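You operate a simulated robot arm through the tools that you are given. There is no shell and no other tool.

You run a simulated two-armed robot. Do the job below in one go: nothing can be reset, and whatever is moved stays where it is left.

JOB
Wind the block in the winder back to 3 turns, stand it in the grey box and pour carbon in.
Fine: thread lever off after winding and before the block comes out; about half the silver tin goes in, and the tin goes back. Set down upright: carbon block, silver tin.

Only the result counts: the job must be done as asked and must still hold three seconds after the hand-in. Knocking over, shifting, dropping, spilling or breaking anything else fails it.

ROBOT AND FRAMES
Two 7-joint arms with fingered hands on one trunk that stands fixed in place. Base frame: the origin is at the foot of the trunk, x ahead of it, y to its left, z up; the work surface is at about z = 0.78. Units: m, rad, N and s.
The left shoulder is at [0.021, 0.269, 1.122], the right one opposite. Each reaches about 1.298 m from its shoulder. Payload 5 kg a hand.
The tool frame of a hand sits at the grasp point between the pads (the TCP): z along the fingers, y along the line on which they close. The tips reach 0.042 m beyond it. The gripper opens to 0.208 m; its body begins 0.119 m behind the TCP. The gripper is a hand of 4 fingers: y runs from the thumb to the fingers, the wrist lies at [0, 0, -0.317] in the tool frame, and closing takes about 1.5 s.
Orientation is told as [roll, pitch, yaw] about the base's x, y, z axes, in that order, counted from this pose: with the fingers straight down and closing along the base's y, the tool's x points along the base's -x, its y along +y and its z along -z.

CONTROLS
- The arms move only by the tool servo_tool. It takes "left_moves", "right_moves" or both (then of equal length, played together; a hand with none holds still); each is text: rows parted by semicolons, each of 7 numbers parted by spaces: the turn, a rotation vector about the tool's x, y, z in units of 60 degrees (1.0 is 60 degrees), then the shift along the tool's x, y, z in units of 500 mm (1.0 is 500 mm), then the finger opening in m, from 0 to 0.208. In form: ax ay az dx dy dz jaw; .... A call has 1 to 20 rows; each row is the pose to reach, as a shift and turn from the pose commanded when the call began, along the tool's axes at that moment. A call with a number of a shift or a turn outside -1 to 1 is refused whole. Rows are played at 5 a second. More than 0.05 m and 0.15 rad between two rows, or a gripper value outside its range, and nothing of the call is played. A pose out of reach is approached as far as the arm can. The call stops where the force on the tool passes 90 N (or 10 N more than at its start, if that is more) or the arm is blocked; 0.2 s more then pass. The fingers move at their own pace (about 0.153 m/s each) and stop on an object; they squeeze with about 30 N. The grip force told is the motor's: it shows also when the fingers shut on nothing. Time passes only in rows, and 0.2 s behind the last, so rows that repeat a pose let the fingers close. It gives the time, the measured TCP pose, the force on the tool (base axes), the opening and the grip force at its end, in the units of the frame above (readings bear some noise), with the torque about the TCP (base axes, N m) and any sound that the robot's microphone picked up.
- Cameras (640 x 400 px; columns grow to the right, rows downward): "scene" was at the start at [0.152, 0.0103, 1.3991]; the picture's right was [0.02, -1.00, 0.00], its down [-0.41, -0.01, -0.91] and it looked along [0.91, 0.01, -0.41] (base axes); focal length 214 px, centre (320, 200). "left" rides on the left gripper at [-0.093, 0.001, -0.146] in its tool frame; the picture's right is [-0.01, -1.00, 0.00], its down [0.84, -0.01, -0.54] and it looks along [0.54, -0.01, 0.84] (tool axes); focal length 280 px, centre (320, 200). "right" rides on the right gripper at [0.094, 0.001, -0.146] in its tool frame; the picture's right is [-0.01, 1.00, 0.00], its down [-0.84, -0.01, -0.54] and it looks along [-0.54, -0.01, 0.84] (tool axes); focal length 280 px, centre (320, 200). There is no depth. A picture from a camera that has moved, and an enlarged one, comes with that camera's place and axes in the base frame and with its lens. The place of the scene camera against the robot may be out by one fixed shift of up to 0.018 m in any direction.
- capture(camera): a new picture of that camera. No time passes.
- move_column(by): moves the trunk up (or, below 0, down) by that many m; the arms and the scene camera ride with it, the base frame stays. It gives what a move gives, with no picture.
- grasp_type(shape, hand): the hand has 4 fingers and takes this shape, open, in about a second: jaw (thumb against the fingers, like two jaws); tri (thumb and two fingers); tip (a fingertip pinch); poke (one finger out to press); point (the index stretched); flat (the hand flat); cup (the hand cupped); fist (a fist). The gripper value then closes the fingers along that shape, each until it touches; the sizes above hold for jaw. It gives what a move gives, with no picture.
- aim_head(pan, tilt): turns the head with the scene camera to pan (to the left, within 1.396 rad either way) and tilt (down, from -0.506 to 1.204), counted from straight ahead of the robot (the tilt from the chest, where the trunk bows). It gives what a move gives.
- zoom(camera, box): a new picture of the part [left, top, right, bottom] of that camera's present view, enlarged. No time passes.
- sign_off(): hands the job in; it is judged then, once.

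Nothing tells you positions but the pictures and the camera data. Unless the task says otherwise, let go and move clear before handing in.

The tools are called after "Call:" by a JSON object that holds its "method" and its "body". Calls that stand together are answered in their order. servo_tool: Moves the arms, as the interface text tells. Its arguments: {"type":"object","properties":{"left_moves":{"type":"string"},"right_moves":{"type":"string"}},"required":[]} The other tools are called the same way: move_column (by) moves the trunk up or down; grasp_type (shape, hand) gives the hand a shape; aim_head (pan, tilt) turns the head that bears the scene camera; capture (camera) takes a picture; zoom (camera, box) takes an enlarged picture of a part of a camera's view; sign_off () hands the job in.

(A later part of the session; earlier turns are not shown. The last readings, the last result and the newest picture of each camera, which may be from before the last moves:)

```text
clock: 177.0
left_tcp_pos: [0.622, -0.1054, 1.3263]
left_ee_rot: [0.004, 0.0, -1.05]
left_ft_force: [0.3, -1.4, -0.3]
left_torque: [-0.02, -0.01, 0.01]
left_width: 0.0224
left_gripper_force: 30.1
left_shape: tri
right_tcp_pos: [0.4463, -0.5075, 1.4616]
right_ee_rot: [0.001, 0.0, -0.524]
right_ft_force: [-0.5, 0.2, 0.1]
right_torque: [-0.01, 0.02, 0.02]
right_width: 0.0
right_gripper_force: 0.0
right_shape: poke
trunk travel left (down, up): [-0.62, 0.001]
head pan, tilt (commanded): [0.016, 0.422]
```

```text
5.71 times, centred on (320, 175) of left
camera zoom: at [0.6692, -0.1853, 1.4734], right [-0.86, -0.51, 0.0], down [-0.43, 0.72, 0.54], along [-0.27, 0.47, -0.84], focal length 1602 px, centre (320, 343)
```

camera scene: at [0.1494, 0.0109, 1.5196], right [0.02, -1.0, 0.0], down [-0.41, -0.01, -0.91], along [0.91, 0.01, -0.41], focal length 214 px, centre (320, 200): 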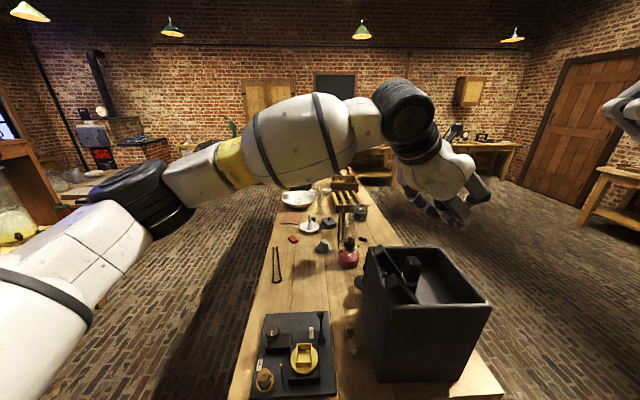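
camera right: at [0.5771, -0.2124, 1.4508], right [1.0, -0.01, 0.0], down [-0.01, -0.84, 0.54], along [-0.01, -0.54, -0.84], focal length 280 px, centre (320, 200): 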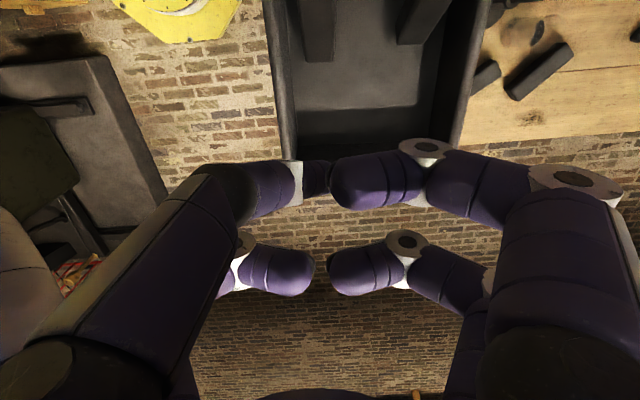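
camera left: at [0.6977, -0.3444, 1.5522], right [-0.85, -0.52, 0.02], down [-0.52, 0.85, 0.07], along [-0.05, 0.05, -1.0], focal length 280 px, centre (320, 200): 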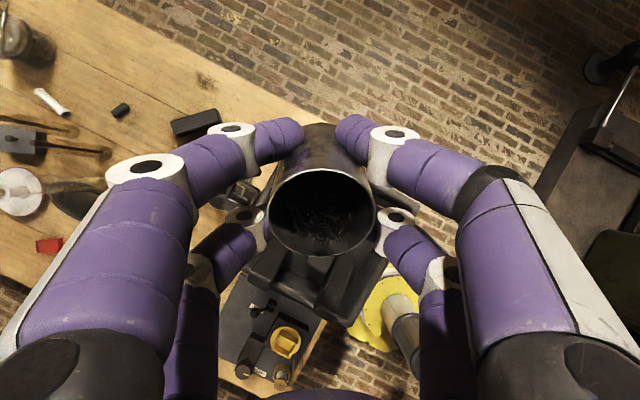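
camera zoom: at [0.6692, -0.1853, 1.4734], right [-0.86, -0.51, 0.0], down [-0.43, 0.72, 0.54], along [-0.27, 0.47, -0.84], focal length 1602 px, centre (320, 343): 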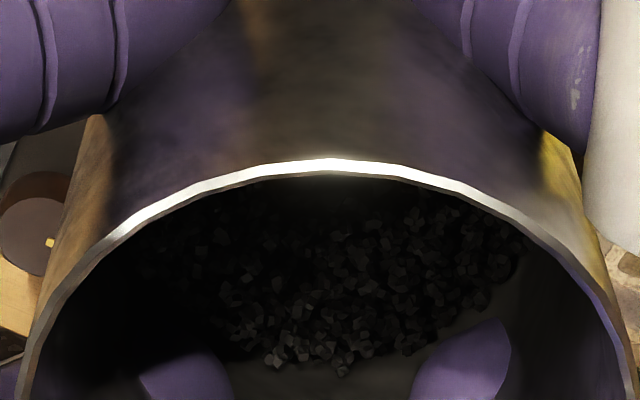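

Call:
{"method": "zoom", "body": {"camera": "scene", "box": [424, 272, 444, 292]}}

Call:
{"method": "capture", "body": {"camera": "right"}}

```text
16.00 times, centred on (434, 282) of scene
camera zoom: at [0.1495, 0.0103, 1.5195], right [0.02, -1.0, 0.0], down [-0.41, -0.01, -0.91], along [0.91, 0.01, -0.41], focal length 3432 px, centre (-1504, -1112)
```

zoom: 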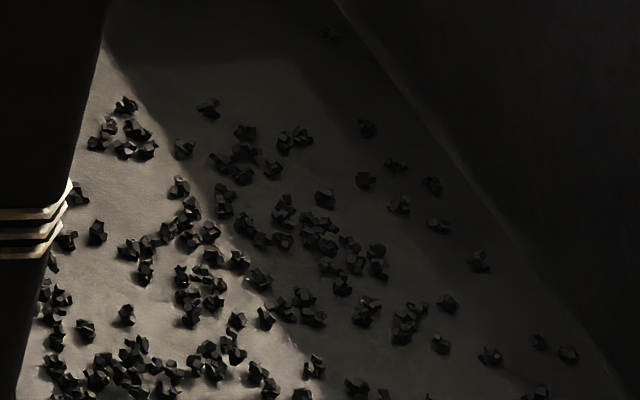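

```text
taken
camera right: at [0.3656, -0.46, 1.6078], right [0.51, 0.86, 0.0], down [0.72, -0.43, 0.54], along [0.46, -0.28, -0.84], focal length 280 px, centre (320, 200)
```

right: 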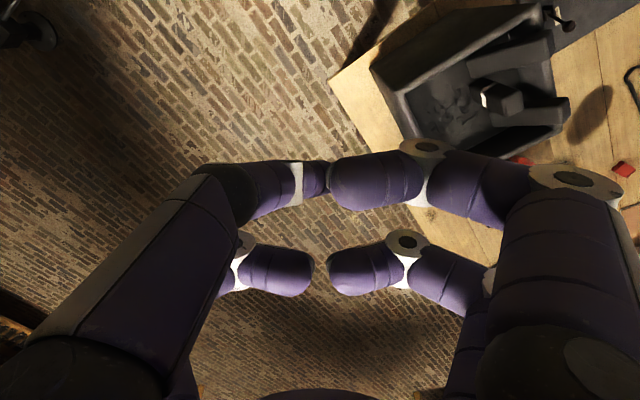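

Call:
{"method": "zoom", "body": {"camera": "right", "box": [400, 60, 540, 150]}}

Call:
{"method": "zoom", "body": {"camera": "right", "box": [420, 75, 490, 125]}}

```text
4.44 times, centred on (470, 105) of right
camera zoom: at [0.3656, -0.46, 1.6078], right [0.51, 0.86, 0.0], down [0.72, -0.43, 0.54], along [0.46, -0.28, -0.84], focal length 1246 px, centre (-347, 622)
```

zoom: 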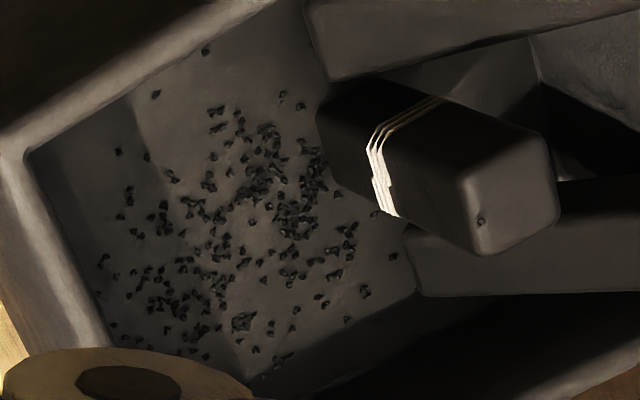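

```text
8.00 times, centred on (455, 100) of right
camera zoom: at [0.3656, -0.46, 1.6078], right [0.51, 0.86, 0.0], down [0.72, -0.43, 0.54], along [0.46, -0.28, -0.84], focal length 2243 px, centre (-760, 1000)
```

zoom: 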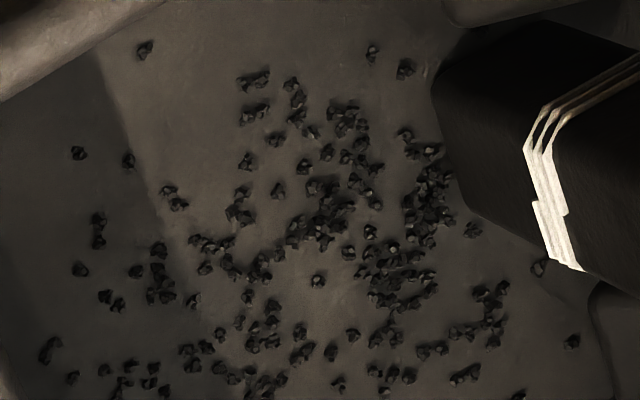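

Roughly 200 granules (about 15 % by the level change) are in the box; the tin is still well filled. I go back over the box for the main pour.

Call:
{"method": "servo_tool", "body": {"left_moves": "0 -0.05 0 -0.06 -0.018 -0.012 0; 0 -0.12 0 -0.12 -0.035 -0.024 0; 0 -0.22 0 -0.19 -0.055 -0.036 0; 0 -0.33 0 -0.26 -0.076 -0.048 0; 0 -0.45 0 -0.33 -0.097 -0.06 0; 0 -0.57 0 -0.4 -0.118 -0.075 0; 0 -0.69 0 -0.45 -0.132 -0.085 0; 0 -0.81 0 -0.473 -0.139 -0.088 0; 0 -0.93 0 -0.473 -0.139 -0.088 0; 0 -1.0 0 -0.473 -0.139 -0.088 0; 0 -1.0 0 -0.473 -0.139 -0.088 0"}}

Call:
{"method": "zoom", "body": {"camera": "left", "box": [240, 130, 400, 350]}}

```text
clock: 179.4
left_tcp_pos: [0.6776, -0.3446, 1.3698]
left_ee_rot: [0.009, -1.047, -1.06]
left_ft_force: [-1.0, 0.2, -0.8]
left_torque: [0.04, 0.01, 0.0]
left_width: 0.0225
left_gripper_force: 29.7
left_shape: tri
right_tcp_pos: [0.4459, -0.5069, 1.4629]
right_ee_rot: [0.003, 0.0, -0.524]
right_ft_force: [-0.7, -0.6, 0.0]
right_torque: [0.01, -0.03, 0.02]
right_width: 0.0
right_gripper_force: 0.0
right_shape: poke
trunk travel left (down, up): [-0.62, 0.001]
head pan, tilt (commanded): [0.016, 0.422]
```

```text
1.82 times, centred on (320, 240) of left
camera zoom: at [0.6387, -0.2746, 1.5248], right [-0.86, -0.5, 0.01], down [-0.45, 0.77, -0.46], along [0.23, -0.4, -0.89], focal length 510 px, centre (320, 127)
```

zoom: 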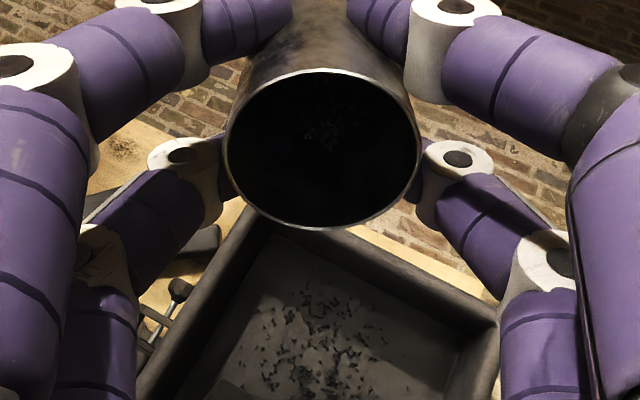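

Good view of the carbon already in. I tilt to 110° and hold shortly.

Call:
{"method": "servo_tool", "body": {"left_moves": "0 -0.135 0 0 0 0 0; 0 -0.27 0 0 0 0 0; 0 -0.4 0 0 0 0 0; 0 -0.53 0 0 0 0 0; 0 -0.66 0 0 0 0 0; 0 -0.78 0 0 0 0 0; 0 -0.833 0 0 0 0 0; 0 -0.833 0 0 0 0 0; 0 -0.833 0 0 0 0 0"}}

Call:
{"method": "zoom", "body": {"camera": "left", "box": [270, 140, 370, 260]}}

Call:
{"method": "zoom", "body": {"camera": "scene", "box": [400, 230, 470, 310]}}

```text
clock: 181.4
left_tcp_pos: [0.6789, -0.3455, 1.3692]
left_ee_rot: [3.131, -1.223, 2.101]
left_ft_force: [0.2, 0.8, 0.0]
left_torque: [-0.03, -0.04, -0.1]
left_width: 0.0224
left_gripper_force: 30.1
left_shape: tri
right_tcp_pos: [0.4483, -0.5082, 1.4624]
right_ee_rot: [0.0, 0.0, -0.525]
right_ft_force: [0.9, 0.2, 0.1]
right_torque: [-0.02, 0.09, 0.03]
right_width: 0.0
right_gripper_force: 0.1
right_shape: poke
trunk travel left (down, up): [-0.62, 0.001]
head pan, tilt (commanded): [0.016, 0.422]
```

```text
3.33 times, centred on (320, 200) of left
camera zoom: at [0.596, -0.197, 1.4083], right [-0.87, -0.49, 0.01], down [-0.12, 0.19, -0.98], along [0.48, -0.85, -0.22], focal length 935 px, centre (320, 200)
```

zoom: 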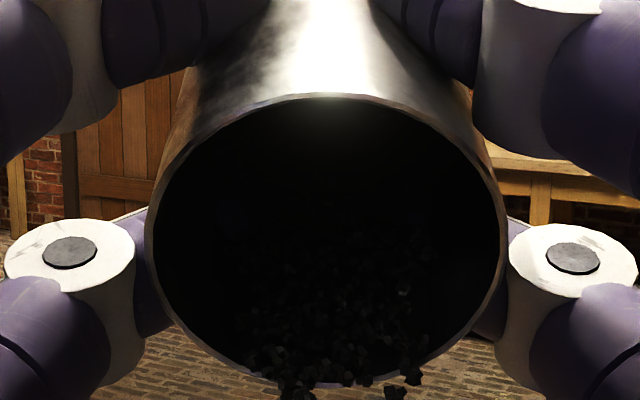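

```text
5.00 times, centred on (435, 270) of scene
camera zoom: at [0.1503, 0.0102, 1.5194], right [0.02, -1.0, 0.0], down [-0.41, -0.01, -0.91], along [0.91, 0.01, -0.41], focal length 1072 px, centre (-255, -150)
```

zoom: 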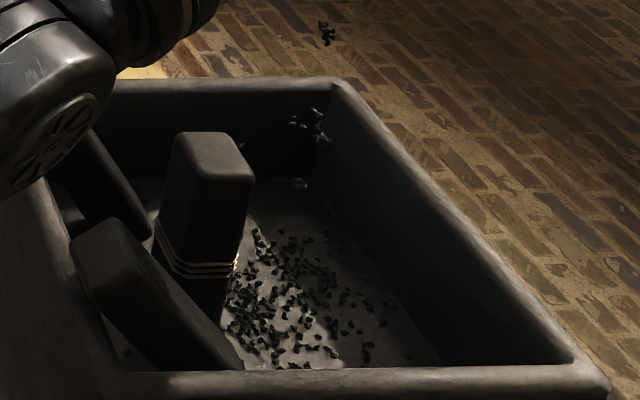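

The flow is running. I hold for about a second and check.

Call:
{"method": "servo_tool", "body": {"left_moves": "0 0 0 0 0 0 0; 0 0 0 0 0 0 0; 0 0 0 0 0 0 0; 0 0 0 0 0 0 0"}}

Call:
{"method": "zoom", "body": {"camera": "left", "box": [270, 140, 370, 260]}}

Call:
{"method": "zoom", "body": {"camera": "scene", "box": [400, 230, 470, 310]}}

Call:
{"method": "zoom", "body": {"camera": "right", "box": [400, 60, 540, 150]}}

```text
clock: 182.4
left_tcp_pos: [0.6779, -0.3453, 1.3703]
left_ee_rot: [3.131, -1.224, 2.104]
left_ft_force: [0.6, 0.3, -0.5]
left_torque: [0.03, -0.03, 0.0]
left_width: 0.0223
left_gripper_force: 29.9
left_shape: tri
right_tcp_pos: [0.4463, -0.5074, 1.4615]
right_ee_rot: [0.001, 0.0, -0.525]
right_ft_force: [-0.5, 0.1, -0.3]
right_torque: [-0.02, -0.04, -0.02]
right_width: 0.0
right_gripper_force: 0.0
right_shape: poke
trunk travel left (down, up): [-0.62, 0.001]
head pan, tilt (commanded): [0.016, 0.422]
```

```text
3.33 times, centred on (320, 200) of left
camera zoom: at [0.5945, -0.1974, 1.4092], right [-0.87, -0.49, 0.01], down [-0.12, 0.19, -0.98], along [0.48, -0.85, -0.22], focal length 935 px, centre (320, 200)
```

zoom: 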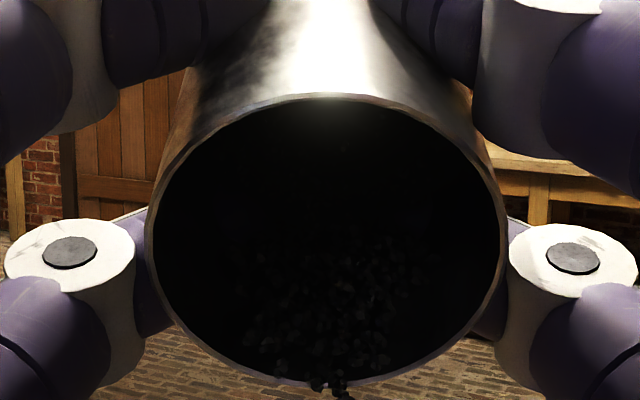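

```text
5.00 times, centred on (435, 270) of scene
camera zoom: at [0.1493, 0.0103, 1.5195], right [0.02, -1.0, 0.0], down [-0.41, -0.01, -0.91], along [0.91, 0.01, -0.41], focal length 1072 px, centre (-255, -150)
```

zoom: 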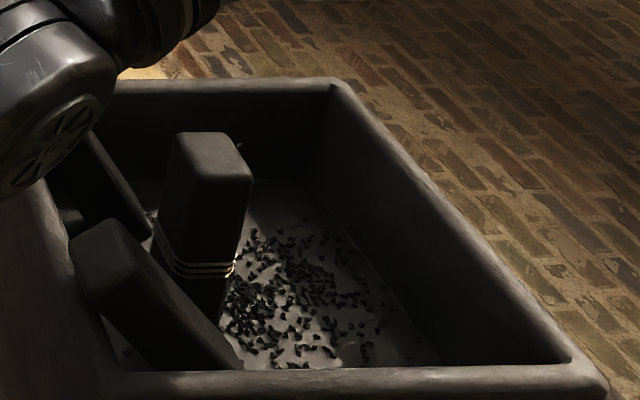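

```text
4.44 times, centred on (470, 105) of right
camera zoom: at [0.3654, -0.46, 1.6079], right [0.51, 0.86, 0.0], down [0.72, -0.43, 0.54], along [0.46, -0.28, -0.84], focal length 1246 px, centre (-347, 622)
```

zoom: 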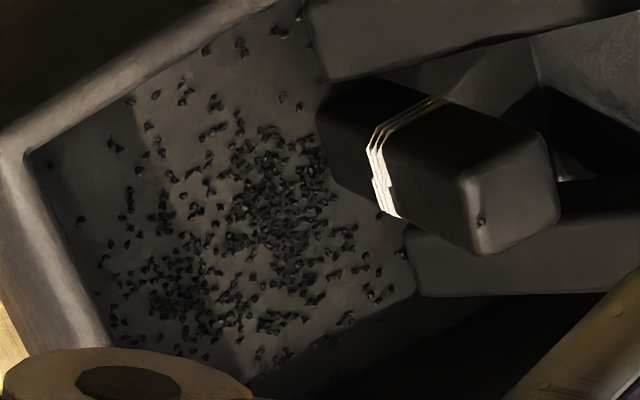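

The flow has come to rest at 110° with maybe a quarter poured. I step on to 113° and wait.

Call:
{"method": "servo_tool", "body": {"left_moves": "0 -0.025 0 0 0 0 0; 0 -0.05 0 0 0 0 0; 0 -0.05 0 0 0 0 0; 0 -0.05 0 0 0 0 0; 0 -0.05 0 0 0 0 0; 0 -0.05 0 0 0 0 0; 0 -0.05 0 0 0 0 0"}}

Call:
{"method": "zoom", "body": {"camera": "left", "box": [270, 140, 370, 260]}}

Call:
{"method": "zoom", "body": {"camera": "right", "box": [400, 60, 540, 150]}}

```text
clock: 184.0
left_tcp_pos: [0.678, -0.3458, 1.3708]
left_ee_rot: [3.13, -1.173, 2.1]
left_ft_force: [0.3, -0.1, -1.1]
left_torque: [0.0, -0.02, -0.03]
left_width: 0.022
left_gripper_force: 29.8
left_shape: tri
right_tcp_pos: [0.4458, -0.5073, 1.4619]
right_ee_rot: [0.003, 0.0, -0.524]
right_ft_force: [0.0, 0.8, 1.2]
right_torque: [0.01, 0.03, 0.02]
right_width: 0.0
right_gripper_force: 0.0
right_shape: poke
trunk travel left (down, up): [-0.62, 0.001]
head pan, tilt (commanded): [0.016, 0.422]
```

```text
3.33 times, centred on (320, 200) of left
camera zoom: at [0.594, -0.196, 1.401], right [-0.87, -0.49, 0.01], down [-0.09, 0.14, -0.99], along [0.48, -0.86, -0.17], focal length 935 px, centre (320, 200)
```

zoom: 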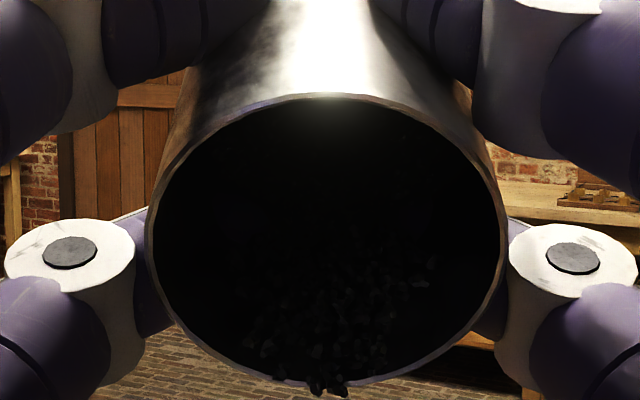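

```text
4.44 times, centred on (470, 105) of right
camera zoom: at [0.3656, -0.46, 1.6078], right [0.51, 0.86, 0.0], down [0.72, -0.43, 0.54], along [0.46, -0.28, -0.84], focal length 1246 px, centre (-347, 622)
```

zoom: 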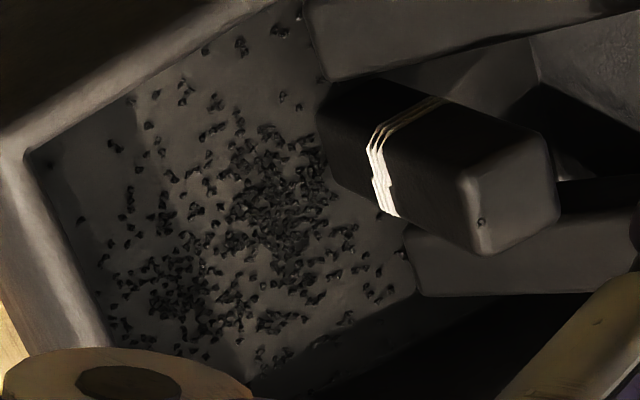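

Call:
{"method": "servo_tool", "body": {"left_moves": "0 -0.025 0 0 0 0 0; 0 -0.05 0 0 0 0 0; 0 -0.05 0 0 0 0 0; 0 -0.05 0 0 0 0 0; 0 -0.05 0 0 0 0 0; 0 -0.05 0 0 0 0 0; 0 -0.05 0 0 0 0 0"}}

Call:
{"method": "zoom", "body": {"camera": "left", "box": [270, 140, 370, 260]}}

Call:
{"method": "zoom", "body": {"camera": "right", "box": [400, 60, 540, 150]}}

```text
clock: 185.6
left_tcp_pos: [0.6779, -0.3465, 1.3701]
left_ee_rot: [3.131, -1.118, 2.1]
left_ft_force: [-0.6, 0.1, -1.6]
left_torque: [0.03, 0.03, 0.02]
left_width: 0.022
left_gripper_force: 29.9
left_shape: tri
right_tcp_pos: [0.4467, -0.508, 1.462]
right_ee_rot: [0.003, 0.001, -0.523]
right_ft_force: [0.9, -0.7, -0.1]
right_torque: [0.02, 0.0, -0.01]
right_width: 0.0001
right_gripper_force: 0.0
right_shape: poke
trunk travel left (down, up): [-0.62, 0.001]
head pan, tilt (commanded): [0.016, 0.422]
```

```text
3.33 times, centred on (320, 200) of left
camera zoom: at [0.5937, -0.1946, 1.3914], right [-0.87, -0.49, 0.01], down [-0.06, 0.1, -0.99], along [0.49, -0.87, -0.12], focal length 935 px, centre (320, 200)
```

zoom: 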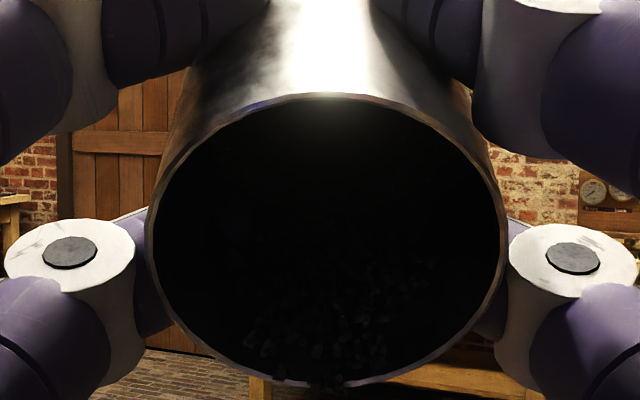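

```text
4.44 times, centred on (470, 105) of right
camera zoom: at [0.3657, -0.4601, 1.6078], right [0.51, 0.86, 0.0], down [0.72, -0.43, 0.54], along [0.46, -0.28, -0.84], focal length 1246 px, centre (-347, 622)
```

zoom: 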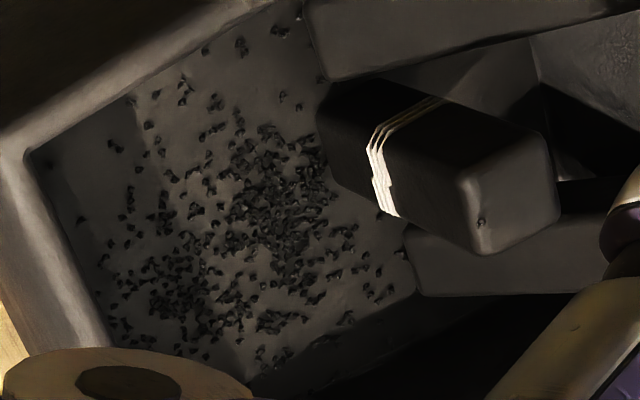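

No more flow at 116°: it goes in avalanches on re-tilting. I bring the tin upright again over the box side and check the level.

Call:
{"method": "servo_tool", "body": {"left_moves": "0 0.13 0 0 0 0 0; 0 0.27 0 0 0 0 0; 0 0.41 0 0 0 0 0; 0 0.55 0 0 0 0 0; 0 0.69 0 0 0 0 0; 0 0.83 0 0 0 0 0; 0 0.96 0 0 0 0 0; 0 1.0 0 0 0 0 0; 0 1.0 0 0 0 0 0"}}

Call:
{"method": "servo_tool", "body": {"left_moves": "0 0.13 0 0 0 0 0; 0 0.26 0 0.016 0.007 -0.017 0; 0 0.4 0 0.05 0.022 -0.052 0; 0 0.53 0 0.082 0.036 -0.086 0; 0 0.66 0 0.13 0.058 -0.138 0; 0 0.79 0 0.18 0.08 -0.19 0; 0 0.9 0 0.23 0.102 -0.242 0; 0 0.933 0 0.28 0.124 -0.293 0; 0 0.933 0 0.329 0.146 -0.345 0; 0 0.933 0 0.329 0.146 -0.345 0"}}

Call:
{"method": "zoom", "body": {"camera": "left", "box": [270, 130, 370, 240]}}

Call:
{"method": "zoom", "body": {"camera": "scene", "box": [400, 230, 470, 310]}}

```text
clock: 187.6
left_tcp_pos: [0.6782, -0.3475, 1.3699]
left_ee_rot: [0.008, -0.976, -1.058]
left_ft_force: [-0.3, -0.2, -1.0]
left_torque: [0.06, 0.01, 0.0]
left_width: 0.0219
left_gripper_force: 29.8
left_shape: tri
right_tcp_pos: [0.4468, -0.5086, 1.4621]
right_ee_rot: [0.002, -0.001, -0.525]
right_ft_force: [-0.6, 0.6, -0.5]
right_torque: [0.02, -0.01, 0.0]
right_width: 0.0
right_gripper_force: 0.1
right_shape: poke
trunk travel left (down, up): [-0.62, 0.001]
head pan, tilt (commanded): [0.016, 0.422]
```

```text
clock: 189.8
left_tcp_pos: [0.6246, -0.1055, 1.3303]
left_ee_rot: [0.005, 0.003, -1.053]
left_ft_force: [0.2, -0.8, -0.6]
left_torque: [0.13, -0.02, 0.01]
left_width: 0.0219
left_gripper_force: 30.2
left_shape: tri
right_tcp_pos: [0.4459, -0.5097, 1.4622]
right_ee_rot: [0.002, 0.0, -0.526]
right_ft_force: [0.1, -0.9, -0.4]
right_torque: [0.13, -0.01, -0.04]
right_width: 0.0002
right_gripper_force: 0.0
right_shape: poke
trunk travel left (down, up): [-0.62, 0.001]
head pan, tilt (commanded): [0.016, 0.422]
```

```text
3.64 times, centred on (320, 185) of left
camera zoom: at [0.6717, -0.186, 1.4771], right [-0.86, -0.51, -0.01], down [-0.43, 0.72, 0.54], along [-0.27, 0.47, -0.84], focal length 1020 px, centre (320, 254)
```

zoom: 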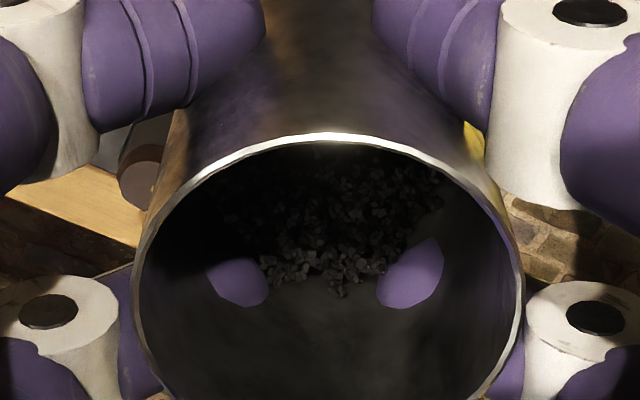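

```text
5.00 times, centred on (435, 270) of scene
camera zoom: at [0.1494, 0.0089, 1.5195], right [0.01, -1.0, 0.0], down [-0.41, -0.01, -0.91], along [0.91, 0.01, -0.41], focal length 1072 px, centre (-255, -150)
```

zoom: 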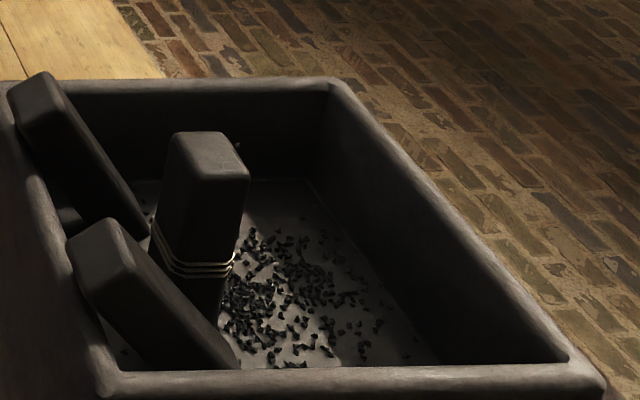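

The tin has crept about 4 mm in the grip but is secure. I level the contents with small shakes and look again.

Call:
{"method": "servo_tool", "body": {"left_moves": "0 0 0 0.025 0 0 0; 0 0 0 -0.025 0 0 0; 0 0 0 0.025 0 0 0; 0 0 0 -0.025 0 0 0; 0 0 0 0.025 0 0 0; 0 0 0 -0.025 0 0 0; 0 0 0 0.025 0 0 0; 0 0 0 -0.025 0 0 0; 0 0 0 0 0.025 0 0; 0 0 0 0 -0.025 0 0; 0 0 0 0 0.025 0 0; 0 0 0 0 -0.025 0 0; 0 0 0 0 0.025 0 0; 0 0 0 0 0 0 0; 0 0 0 0 0 0 0; 0 0 0 0 0 0 0"}}

Call:
{"method": "zoom", "body": {"camera": "left", "box": [270, 130, 370, 240]}}

Call:
{"method": "zoom", "body": {"camera": "left", "box": [285, 140, 355, 210]}}

```text
clock: 193.2
left_tcp_pos: [0.6224, -0.1033, 1.3319]
left_ee_rot: [0.004, -0.003, -1.051]
left_ft_force: [-1.3, 0.6, -0.5]
left_torque: [-0.11, -0.17, -0.02]
left_width: 0.0219
left_gripper_force: 30.1
left_shape: tri
right_tcp_pos: [0.445, -0.5061, 1.4637]
right_ee_rot: [0.001, -0.001, -0.524]
right_ft_force: [-0.8, 0.3, 1.4]
right_torque: [-0.08, -0.19, 0.02]
right_width: 0.0001
right_gripper_force: 0.0
right_shape: poke
trunk travel left (down, up): [-0.62, 0.001]
head pan, tilt (commanded): [0.016, 0.422]
```

```text
3.64 times, centred on (320, 185) of left
camera zoom: at [0.669, -0.1832, 1.4794], right [-0.86, -0.51, -0.01], down [-0.43, 0.72, 0.54], along [-0.27, 0.47, -0.84], focal length 1020 px, centre (320, 254)
```

zoom: 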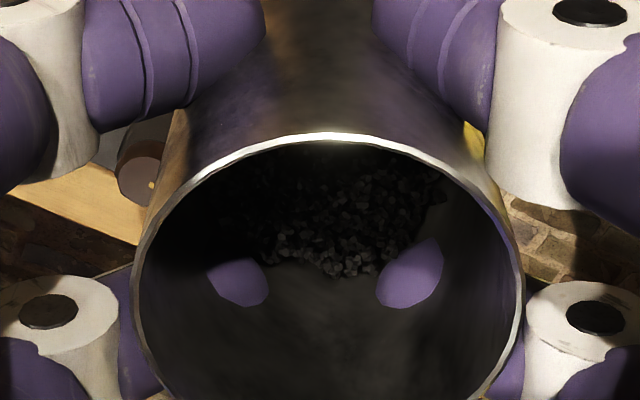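

```text
5.71 times, centred on (320, 175) of left
camera zoom: at [0.669, -0.1832, 1.4794], right [-0.86, -0.51, -0.01], down [-0.43, 0.72, 0.54], along [-0.27, 0.47, -0.84], focal length 1602 px, centre (320, 343)
```

zoom: 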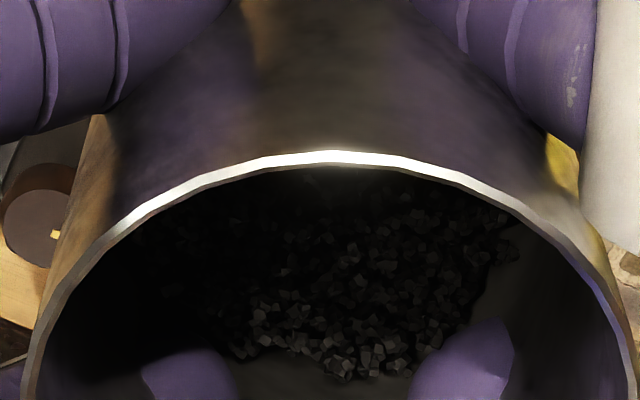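

The heap leans to one side, so one view can mislead. I bring the tin, upright, in front of the head camera at yaw 0 to see the opposite inner wall as well.

Call:
{"method": "servo_tool", "body": {"left_moves": "0 0 -0.12 0.06 -0.007 0.03 0; 0 0 -0.25 0.12 -0.015 0.065 0; 0 0 -0.37 0.18 -0.022 0.1 0; 0 0 -0.5 0.25 -0.03 0.13 0; 0 0 -0.62 0.32 -0.038 0.165 0; 0 0 -0.75 0.38 -0.045 0.2 0; 0 0 -0.88 0.44 -0.053 0.23 0; 0 0 -1.0 0.504 -0.06 0.264 0; 0 0 -1.0 0.504 -0.06 0.264 0"}}

Call:
{"method": "zoom", "body": {"camera": "scene", "box": [220, 220, 340, 340]}}

Call:
{"method": "zoom", "body": {"camera": "left", "box": [270, 130, 370, 240]}}

```text
clock: 195.2
left_tcp_pos: [0.4737, 0.0994, 1.1989]
left_ee_rot: [0.004, -0.002, -0.003]
left_ft_force: [0.4, -0.2, -0.7]
left_torque: [0.11, 0.0, -0.03]
left_width: 0.0218
left_gripper_force: 29.7
left_shape: tri
right_tcp_pos: [0.4466, -0.51, 1.4623]
right_ee_rot: [0.0, 0.003, -0.523]
right_ft_force: [0.0, -0.7, -1.1]
right_torque: [0.14, 0.04, -0.03]
right_width: 0.0003
right_gripper_force: 0.1
right_shape: poke
trunk travel left (down, up): [-0.62, 0.001]
head pan, tilt (commanded): [0.016, 0.422]
```

```text
3.33 times, centred on (280, 280) of scene
camera zoom: at [0.1497, 0.0088, 1.5195], right [0.02, -1.0, 0.0], down [-0.41, -0.01, -0.91], along [0.91, 0.01, -0.41], focal length 715 px, centre (453, -67)
```

zoom: 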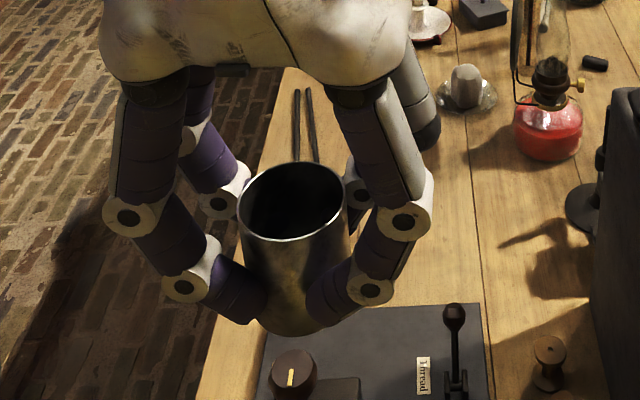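

```text
3.64 times, centred on (320, 185) of left
camera zoom: at [0.5676, 0.1004, 1.3462], right [0.01, -1.0, 0.0], down [-0.84, -0.01, 0.54], along [-0.54, 0.0, -0.84], focal length 1020 px, centre (320, 254)
```

zoom: 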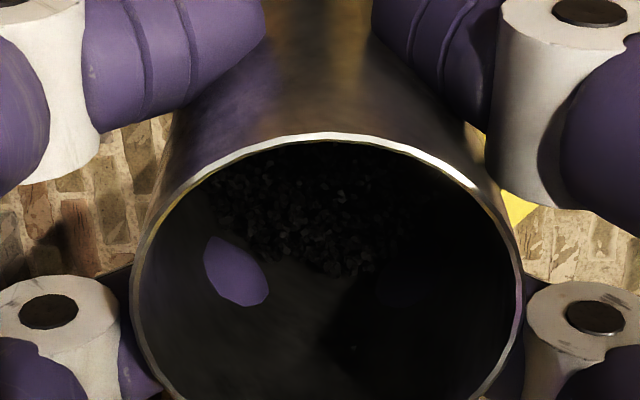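

Call:
{"method": "zoom", "body": {"camera": "scene", "box": [260, 245, 290, 270]}}

```text
16.00 times, centred on (275, 258) of scene
camera zoom: at [0.1497, 0.0088, 1.5195], right [0.02, -1.0, 0.0], down [-0.41, -0.01, -0.91], along [0.91, 0.01, -0.41], focal length 3432 px, centre (1040, -720)
```

zoom: 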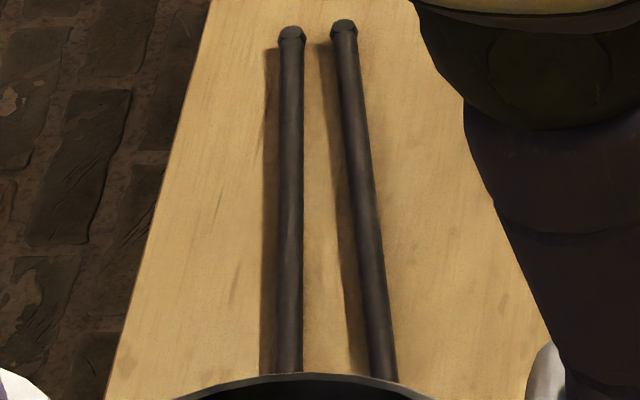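

Call:
{"method": "zoom", "body": {"camera": "scene", "box": [260, 266, 290, 296]}}

```text
13.33 times, centred on (275, 281) of scene
camera zoom: at [0.1497, 0.0088, 1.5195], right [0.02, -1.0, 0.0], down [-0.41, -0.01, -0.91], along [0.91, 0.01, -0.41], focal length 2860 px, centre (920, -880)
```

zoom: 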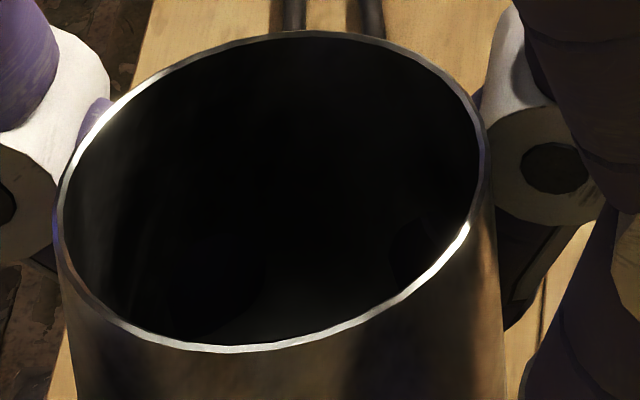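

Call:
{"method": "servo_tool", "body": {"left_moves": "0 -0.12 0 0 0 0 0; 0 -0.24 0 0 0 0 0; 0 -0.36 0 0 0 0 0; 0 -0.36 0 0 0 0 0"}}

Call:
{"method": "zoom", "body": {"camera": "scene", "box": [250, 255, 300, 305]}}

```text
clock: 196.2
left_tcp_pos: [0.4751, 0.0999, 1.199]
left_ee_rot: [0.005, -0.381, -0.008]
left_ft_force: [0.2, -0.2, -0.7]
left_torque: [-0.02, 0.02, -0.03]
left_width: 0.0218
left_gripper_force: 29.9
left_shape: tri
right_tcp_pos: [0.4473, -0.5069, 1.462]
right_ee_rot: [0.002, 0.0, -0.524]
right_ft_force: [0.2, -0.1, 0.0]
right_torque: [-0.05, 0.09, 0.0]
right_width: 0.0
right_gripper_force: 0.1
right_shape: poke
trunk travel left (down, up): [-0.62, 0.001]
head pan, tilt (commanded): [0.016, 0.422]
```

```text
8.00 times, centred on (275, 280) of scene
camera zoom: at [0.15, 0.0106, 1.5194], right [0.02, -1.0, 0.0], down [-0.41, -0.01, -0.91], along [0.91, 0.01, -0.41], focal length 1716 px, centre (680, -440)
```

zoom: 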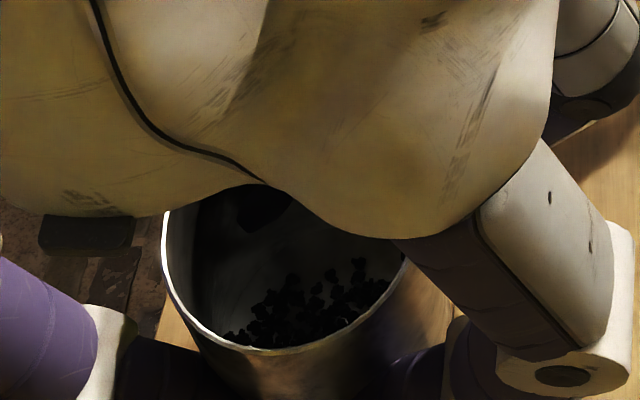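

Call:
{"method": "zoom", "body": {"camera": "scene", "box": [264, 276, 288, 302]}}

Call:
{"method": "zoom", "body": {"camera": "left", "box": [285, 140, 355, 210]}}

```text
15.38 times, centred on (276, 289) of scene
camera zoom: at [0.15, 0.0106, 1.5194], right [0.02, -1.0, 0.0], down [-0.41, -0.01, -0.91], along [0.91, 0.01, -0.41], focal length 3300 px, centre (997, -1169)
```

zoom: 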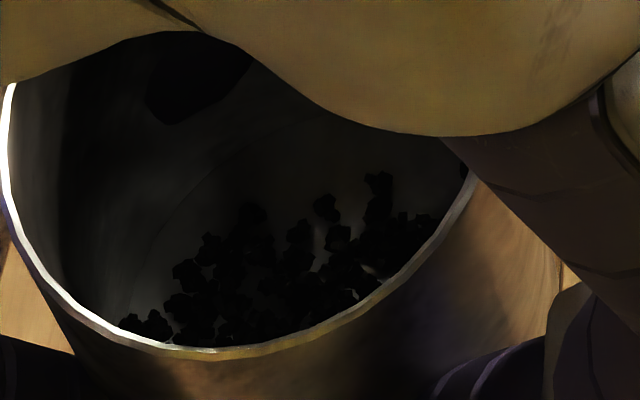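

```text
5.71 times, centred on (320, 175) of left
camera zoom: at [0.5071, 0.1013, 1.3698], right [0.01, -1.0, 0.0], down [-0.98, -0.01, 0.19], along [-0.19, 0.0, -0.98], focal length 1602 px, centre (320, 343)
```

zoom: 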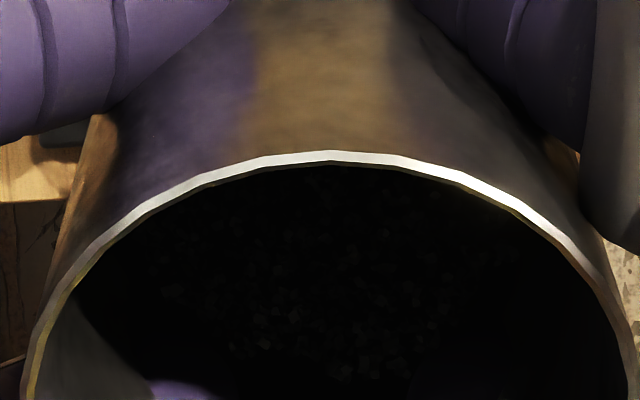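

This view is very useful: the tin's bottom is now partly bare, with the rest of the granules as a wedge on one side, roughly 40–50 % of the original by volume. I count what is in the box to cross-check.

Call:
{"method": "zoom", "body": {"camera": "right", "box": [415, 65, 455, 105]}}

Call:
{"method": "zoom", "body": {"camera": "right", "box": [445, 75, 495, 125]}}

Call:
{"method": "zoom", "body": {"camera": "right", "box": [415, 100, 465, 145]}}

Call:
{"method": "zoom", "body": {"camera": "scene", "box": [420, 262, 455, 305]}}

```text
10.00 times, centred on (435, 85) of right
camera zoom: at [0.3664, -0.4597, 1.6077], right [0.51, 0.86, 0.0], down [0.72, -0.43, 0.54], along [0.46, -0.28, -0.84], focal length 2804 px, centre (-830, 1350)
```

zoom: 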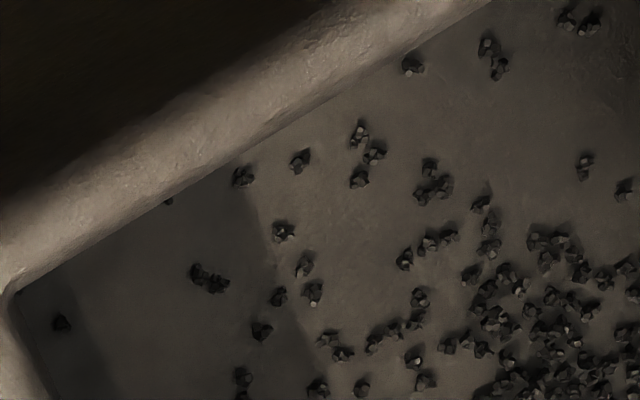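

```text
8.00 times, centred on (470, 100) of right
camera zoom: at [0.3664, -0.4597, 1.6077], right [0.51, 0.86, 0.0], down [0.72, -0.43, 0.54], along [0.46, -0.28, -0.84], focal length 2243 px, centre (-880, 1000)
```

zoom: 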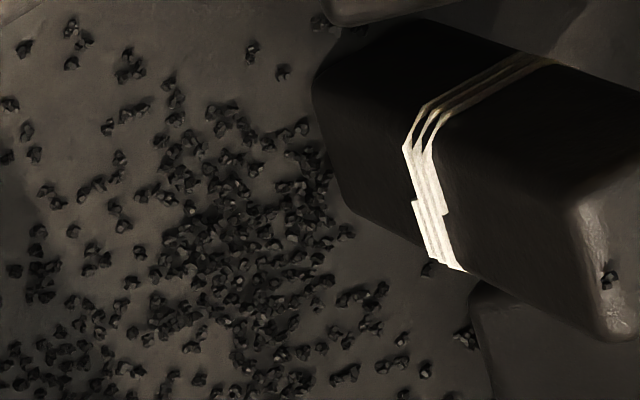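

```text
8.89 times, centred on (440, 122) of right
camera zoom: at [0.3664, -0.4597, 1.6077], right [0.51, 0.86, 0.0], down [0.72, -0.43, 0.54], along [0.46, -0.28, -0.84], focal length 2492 px, centre (-747, 889)
```

zoom: 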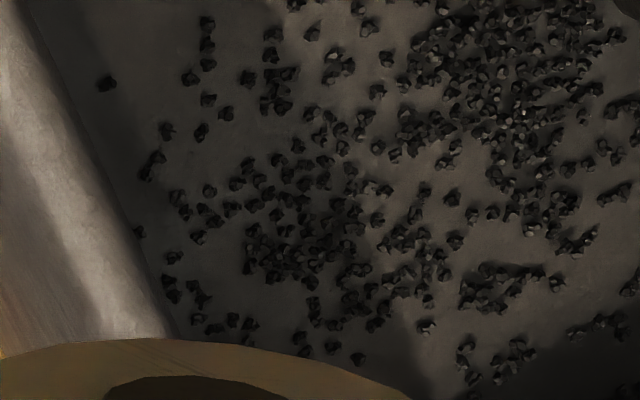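

```text
9.30 times, centred on (438, 284) of scene
camera zoom: at [0.15, 0.0106, 1.5194], right [0.02, -1.0, 0.0], down [-0.41, -0.01, -0.91], along [0.91, 0.01, -0.41], focal length 1995 px, centre (-773, -577)
```

zoom: 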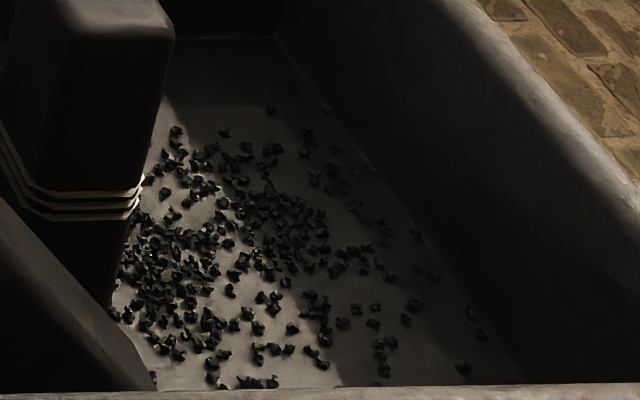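

Count (~430 granules of ~4.4 mm, ≈30 cm³) and the wedge left in the tin agree: about half is in the box. I stop pouring, bring the tin upright and carry it back above its original place (0.800, 0.2265).

Call:
{"method": "servo_tool", "body": {"left_moves": "0 0.12 0 0 0 0 0; 0 0.24 0 0 0 0 0; 0 0.36 0 0 0 0 0; 0 0.36 0 0 0 0 0"}}

Call:
{"method": "servo_tool", "body": {"left_moves": "0 0 0 -0.05 0.02 0.01 0; 0 0 0 -0.12 0.045 0.03 0; 0 0 0 -0.19 0.073 0.05 0; 0 0 0 -0.26 0.1 0.075 0; 0 0 0 -0.33 0.128 0.1 0; 0 0 0 -0.4 0.155 0.125 0; 0 0 0 -0.47 0.183 0.15 0; 0 0 0 -0.54 0.21 0.175 0; 0 0 0 -0.6 0.235 0.19 0; 0 0 0 -0.65 0.253 0.2 0; 0 0 0 -0.65 0.253 0.2 0; 0 0 0 -0.65 0.253 0.2 0"}}

Call:
{"method": "zoom", "body": {"camera": "scene", "box": [220, 160, 340, 290]}}

Call:
{"method": "capture", "body": {"camera": "left"}}

```text
clock: 197.2
left_tcp_pos: [0.474, 0.0993, 1.1997]
left_ee_rot: [0.005, -0.003, -0.006]
left_ft_force: [-0.3, 0.7, -0.6]
left_torque: [0.0, -0.03, -0.03]
left_width: 0.0219
left_gripper_force: 29.7
left_shape: tri
right_tcp_pos: [0.4454, -0.5065, 1.4618]
right_ee_rot: [0.001, -0.003, -0.524]
right_ft_force: [-1.0, 0.8, 0.2]
right_torque: [-0.03, -0.13, 0.0]
right_width: 0.0
right_gripper_force: 0.0
right_shape: poke
trunk travel left (down, up): [-0.62, 0.001]
head pan, tilt (commanded): [0.016, 0.422]
```

```text
clock: 199.8
left_tcp_pos: [0.8016, 0.2255, 1.1006]
left_ee_rot: [0.004, -0.004, -0.003]
left_ft_force: [-0.7, -0.6, -0.9]
left_torque: [-0.03, 0.0, 0.01]
left_width: 0.0216
left_gripper_force: 30.0
left_shape: tri
right_tcp_pos: [0.4471, -0.5078, 1.462]
right_ee_rot: [0.001, -0.001, -0.523]
right_ft_force: [-0.4, 0.6, 0.4]
right_torque: [0.0, 0.01, 0.01]
right_width: 0.0001
right_gripper_force: 0.1
right_shape: poke
trunk travel left (down, up): [-0.62, 0.001]
head pan, tilt (commanded): [0.016, 0.422]
```

```text
3.08 times, centred on (280, 225) of scene
camera zoom: at [0.1499, 0.0103, 1.5194], right [0.02, -1.0, 0.0], down [-0.41, -0.01, -0.91], along [0.91, 0.01, -0.41], focal length 660 px, centre (443, 123)
```

zoom: 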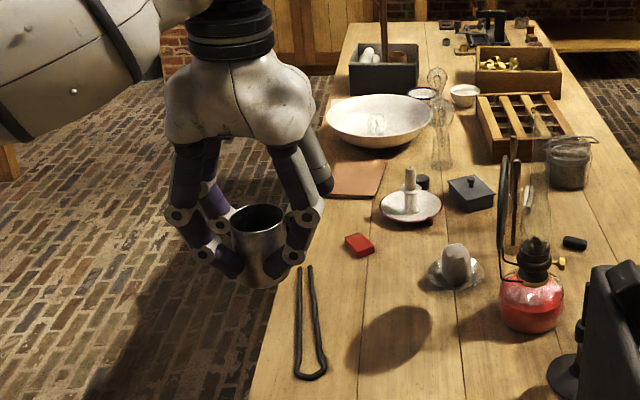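

```text
taken
camera left: at [0.8952, 0.2265, 1.2473], right [0.01, -1.0, 0.0], down [-0.84, -0.01, 0.54], along [-0.54, 0.0, -0.84], focal length 280 px, centre (320, 200)
```

left: 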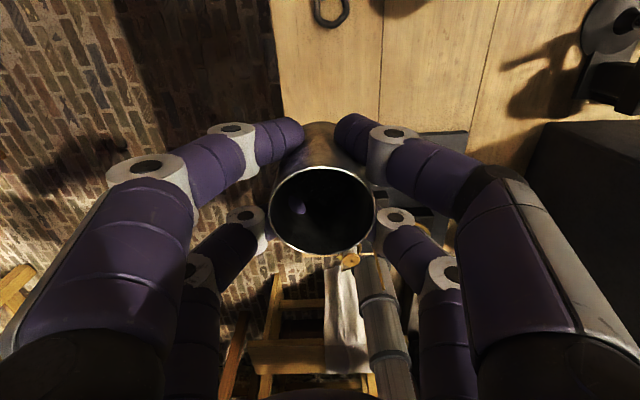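

Call:
{"method": "zoom", "body": {"camera": "scene", "box": [250, 190, 290, 230]}}

```text
10.00 times, centred on (270, 210) of scene
camera zoom: at [0.1499, 0.0103, 1.5194], right [0.02, -1.0, 0.0], down [-0.41, -0.01, -0.91], along [0.91, 0.01, -0.41], focal length 2145 px, centre (820, 100)
```

zoom: 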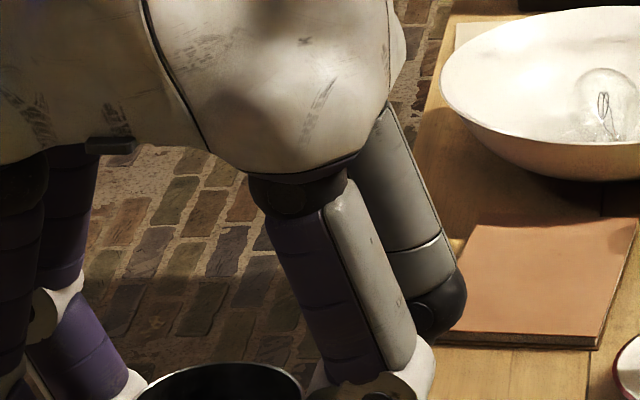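

Call:
{"method": "zoom", "body": {"camera": "scene", "box": [245, 215, 295, 265]}}

```text
8.00 times, centred on (270, 240) of scene
camera zoom: at [0.1499, 0.0103, 1.5194], right [0.02, -1.0, 0.0], down [-0.41, -0.01, -0.91], along [0.91, 0.01, -0.41], focal length 1716 px, centre (720, -120)
```

zoom: 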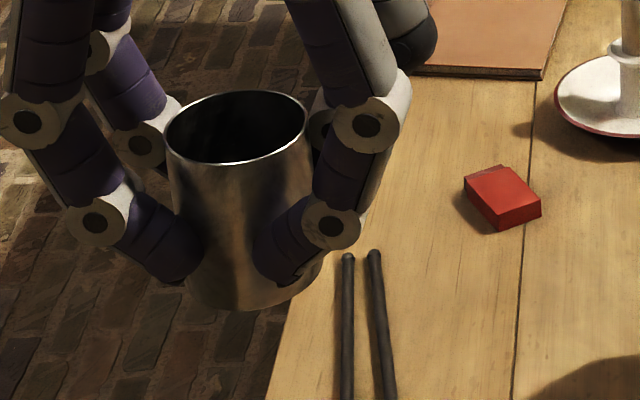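

The tin hangs vertical in the grip. I lower it to just above the table.

Call:
{"method": "servo_tool", "body": {"left_moves": "0 0 0 0.003 0.002 0.08 0; 0 0 0 0.003 0.002 0.16 0; 0 0 0 0.003 0.002 0.24 0; 0 0 0 0.003 0.002 0.32 0; 0 0 0 0.003 0.002 0.4 0; 0 0 0 0.003 0.002 0.46 0; 0 0 0 0.003 0.002 0.494 0; 0 0 0 0.003 0.002 0.494 0"}}

Call:
{"method": "zoom", "body": {"camera": "scene", "box": [235, 245, 315, 320]}}

```text
clock: 201.6
left_tcp_pos: [0.7991, 0.226, 0.851]
left_ee_rot: [0.002, -0.004, -0.002]
left_ft_force: [-0.3, 0.4, -0.7]
left_torque: [0.02, 0.0, -0.01]
left_width: 0.0216
left_gripper_force: 29.6
left_shape: tri
right_tcp_pos: [0.4464, -0.5081, 1.4627]
right_ee_rot: [0.003, 0.0, -0.525]
right_ft_force: [0.1, 0.9, 0.7]
right_torque: [0.0, -0.06, -0.02]
right_width: 0.0001
right_gripper_force: 0.0
right_shape: poke
trunk travel left (down, up): [-0.62, 0.001]
head pan, tilt (commanded): [0.016, 0.422]
```

```text
5.33 times, centred on (275, 282) of scene
camera zoom: at [0.1493, 0.0103, 1.5196], right [0.02, -1.0, 0.0], down [-0.41, -0.01, -0.91], along [0.91, 0.01, -0.41], focal length 1144 px, centre (560, -240)
```

zoom: 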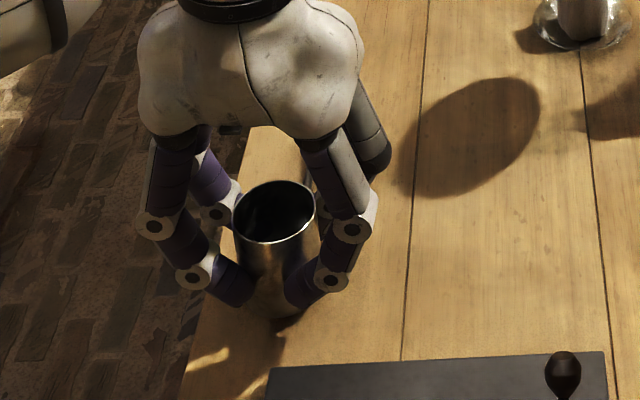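

Almost down. I lower in 1–2 mm steps until it touches.

Call:
{"method": "servo_tool", "body": {"left_moves": "0 0 0 0 0 0.004 0; 0 0 0 0 0 0.008 0; 0 0 0 0 0 0.01 0; 0 0 0 0 0 0.01 0"}}

Call:
{"method": "servo_tool", "body": {"left_moves": "0 0 0 0 0 0.003 0; 0 0 0 0 0 0.006 0; 0 0 0 0 0 0.006 0"}}

```text
clock: 202.6
left_tcp_pos: [0.799, 0.2272, 0.8472]
left_ee_rot: [0.002, -0.004, -0.004]
left_ft_force: [0.2, 0.1, -1.0]
left_torque: [-0.04, -0.01, -0.01]
left_width: 0.0217
left_gripper_force: 30.2
left_shape: tri
right_tcp_pos: [0.4463, -0.5079, 1.4618]
right_ee_rot: [0.0, 0.0, -0.522]
right_ft_force: [-0.2, -0.1, 0.2]
right_torque: [-0.04, 0.05, 0.0]
right_width: 0.0
right_gripper_force: 0.1
right_shape: poke
trunk travel left (down, up): [-0.62, 0.001]
head pan, tilt (commanded): [0.016, 0.422]
```

```text
clock: 203.4
left_tcp_pos: [0.7995, 0.227, 0.8452]
left_ee_rot: [0.003, -0.002, -0.003]
left_ft_force: [0.0, -0.2, -1.9]
left_torque: [-0.05, -0.02, 0.01]
left_width: 0.0217
left_gripper_force: 29.8
left_shape: tri
right_tcp_pos: [0.4461, -0.509, 1.4636]
right_ee_rot: [0.0, 0.001, -0.525]
right_ft_force: [0.8, 0.0, -0.5]
right_torque: [-0.01, 0.0, -0.03]
right_width: 0.0001
right_gripper_force: 0.0
right_shape: poke
trunk travel left (down, up): [-0.62, 0.001]
head pan, tilt (commanded): [0.016, 0.422]
```

Call:
{"method": "servo_tool", "body": {"left_moves": "0 0 0 0 0 0.003 0; 0 0 0 0 0 0.005 0; 0 0 0 0 0 0.005 0"}}

Call:
{"method": "servo_tool", "body": {"left_moves": "0 0 0 0 0 0.003 0; 0 0 0 0 0 0.004 0; 0 0 0 0 0 0.004 0"}}

```text
clock: 204.2
left_tcp_pos: [0.7996, 0.226, 0.8424]
left_ee_rot: [0.002, -0.004, -0.003]
left_ft_force: [-0.1, -0.4, -0.2]
left_torque: [0.01, -0.03, -0.02]
left_width: 0.0218
left_gripper_force: 30.3
left_shape: tri
right_tcp_pos: [0.4458, -0.5083, 1.4637]
right_ee_rot: [0.001, -0.001, -0.523]
right_ft_force: [-0.4, -0.5, -0.4]
right_torque: [0.02, 0.02, 0.0]
right_width: 0.0002
right_gripper_force: 0.1
right_shape: poke
trunk travel left (down, up): [-0.62, 0.001]
head pan, tilt (commanded): [0.016, 0.422]
```

```text
clock: 205.0
left_tcp_pos: [0.7989, 0.2266, 0.8407]
left_ee_rot: [0.004, -0.003, -0.006]
left_ft_force: [-0.2, -1.2, 2.6]
left_torque: [-0.12, 0.06, 0.01]
left_width: 0.0219
left_gripper_force: 29.5
left_shape: tri
right_tcp_pos: [0.4475, -0.5072, 1.4621]
right_ee_rot: [0.002, 0.0, -0.524]
right_ft_force: [1.4, -0.6, -0.5]
right_torque: [0.0, 0.01, 0.0]
right_width: 0.0
right_gripper_force: 0.1
right_shape: poke
trunk travel left (down, up): [-0.62, 0.001]
head pan, tilt (commanded): [0.016, 0.422]
```

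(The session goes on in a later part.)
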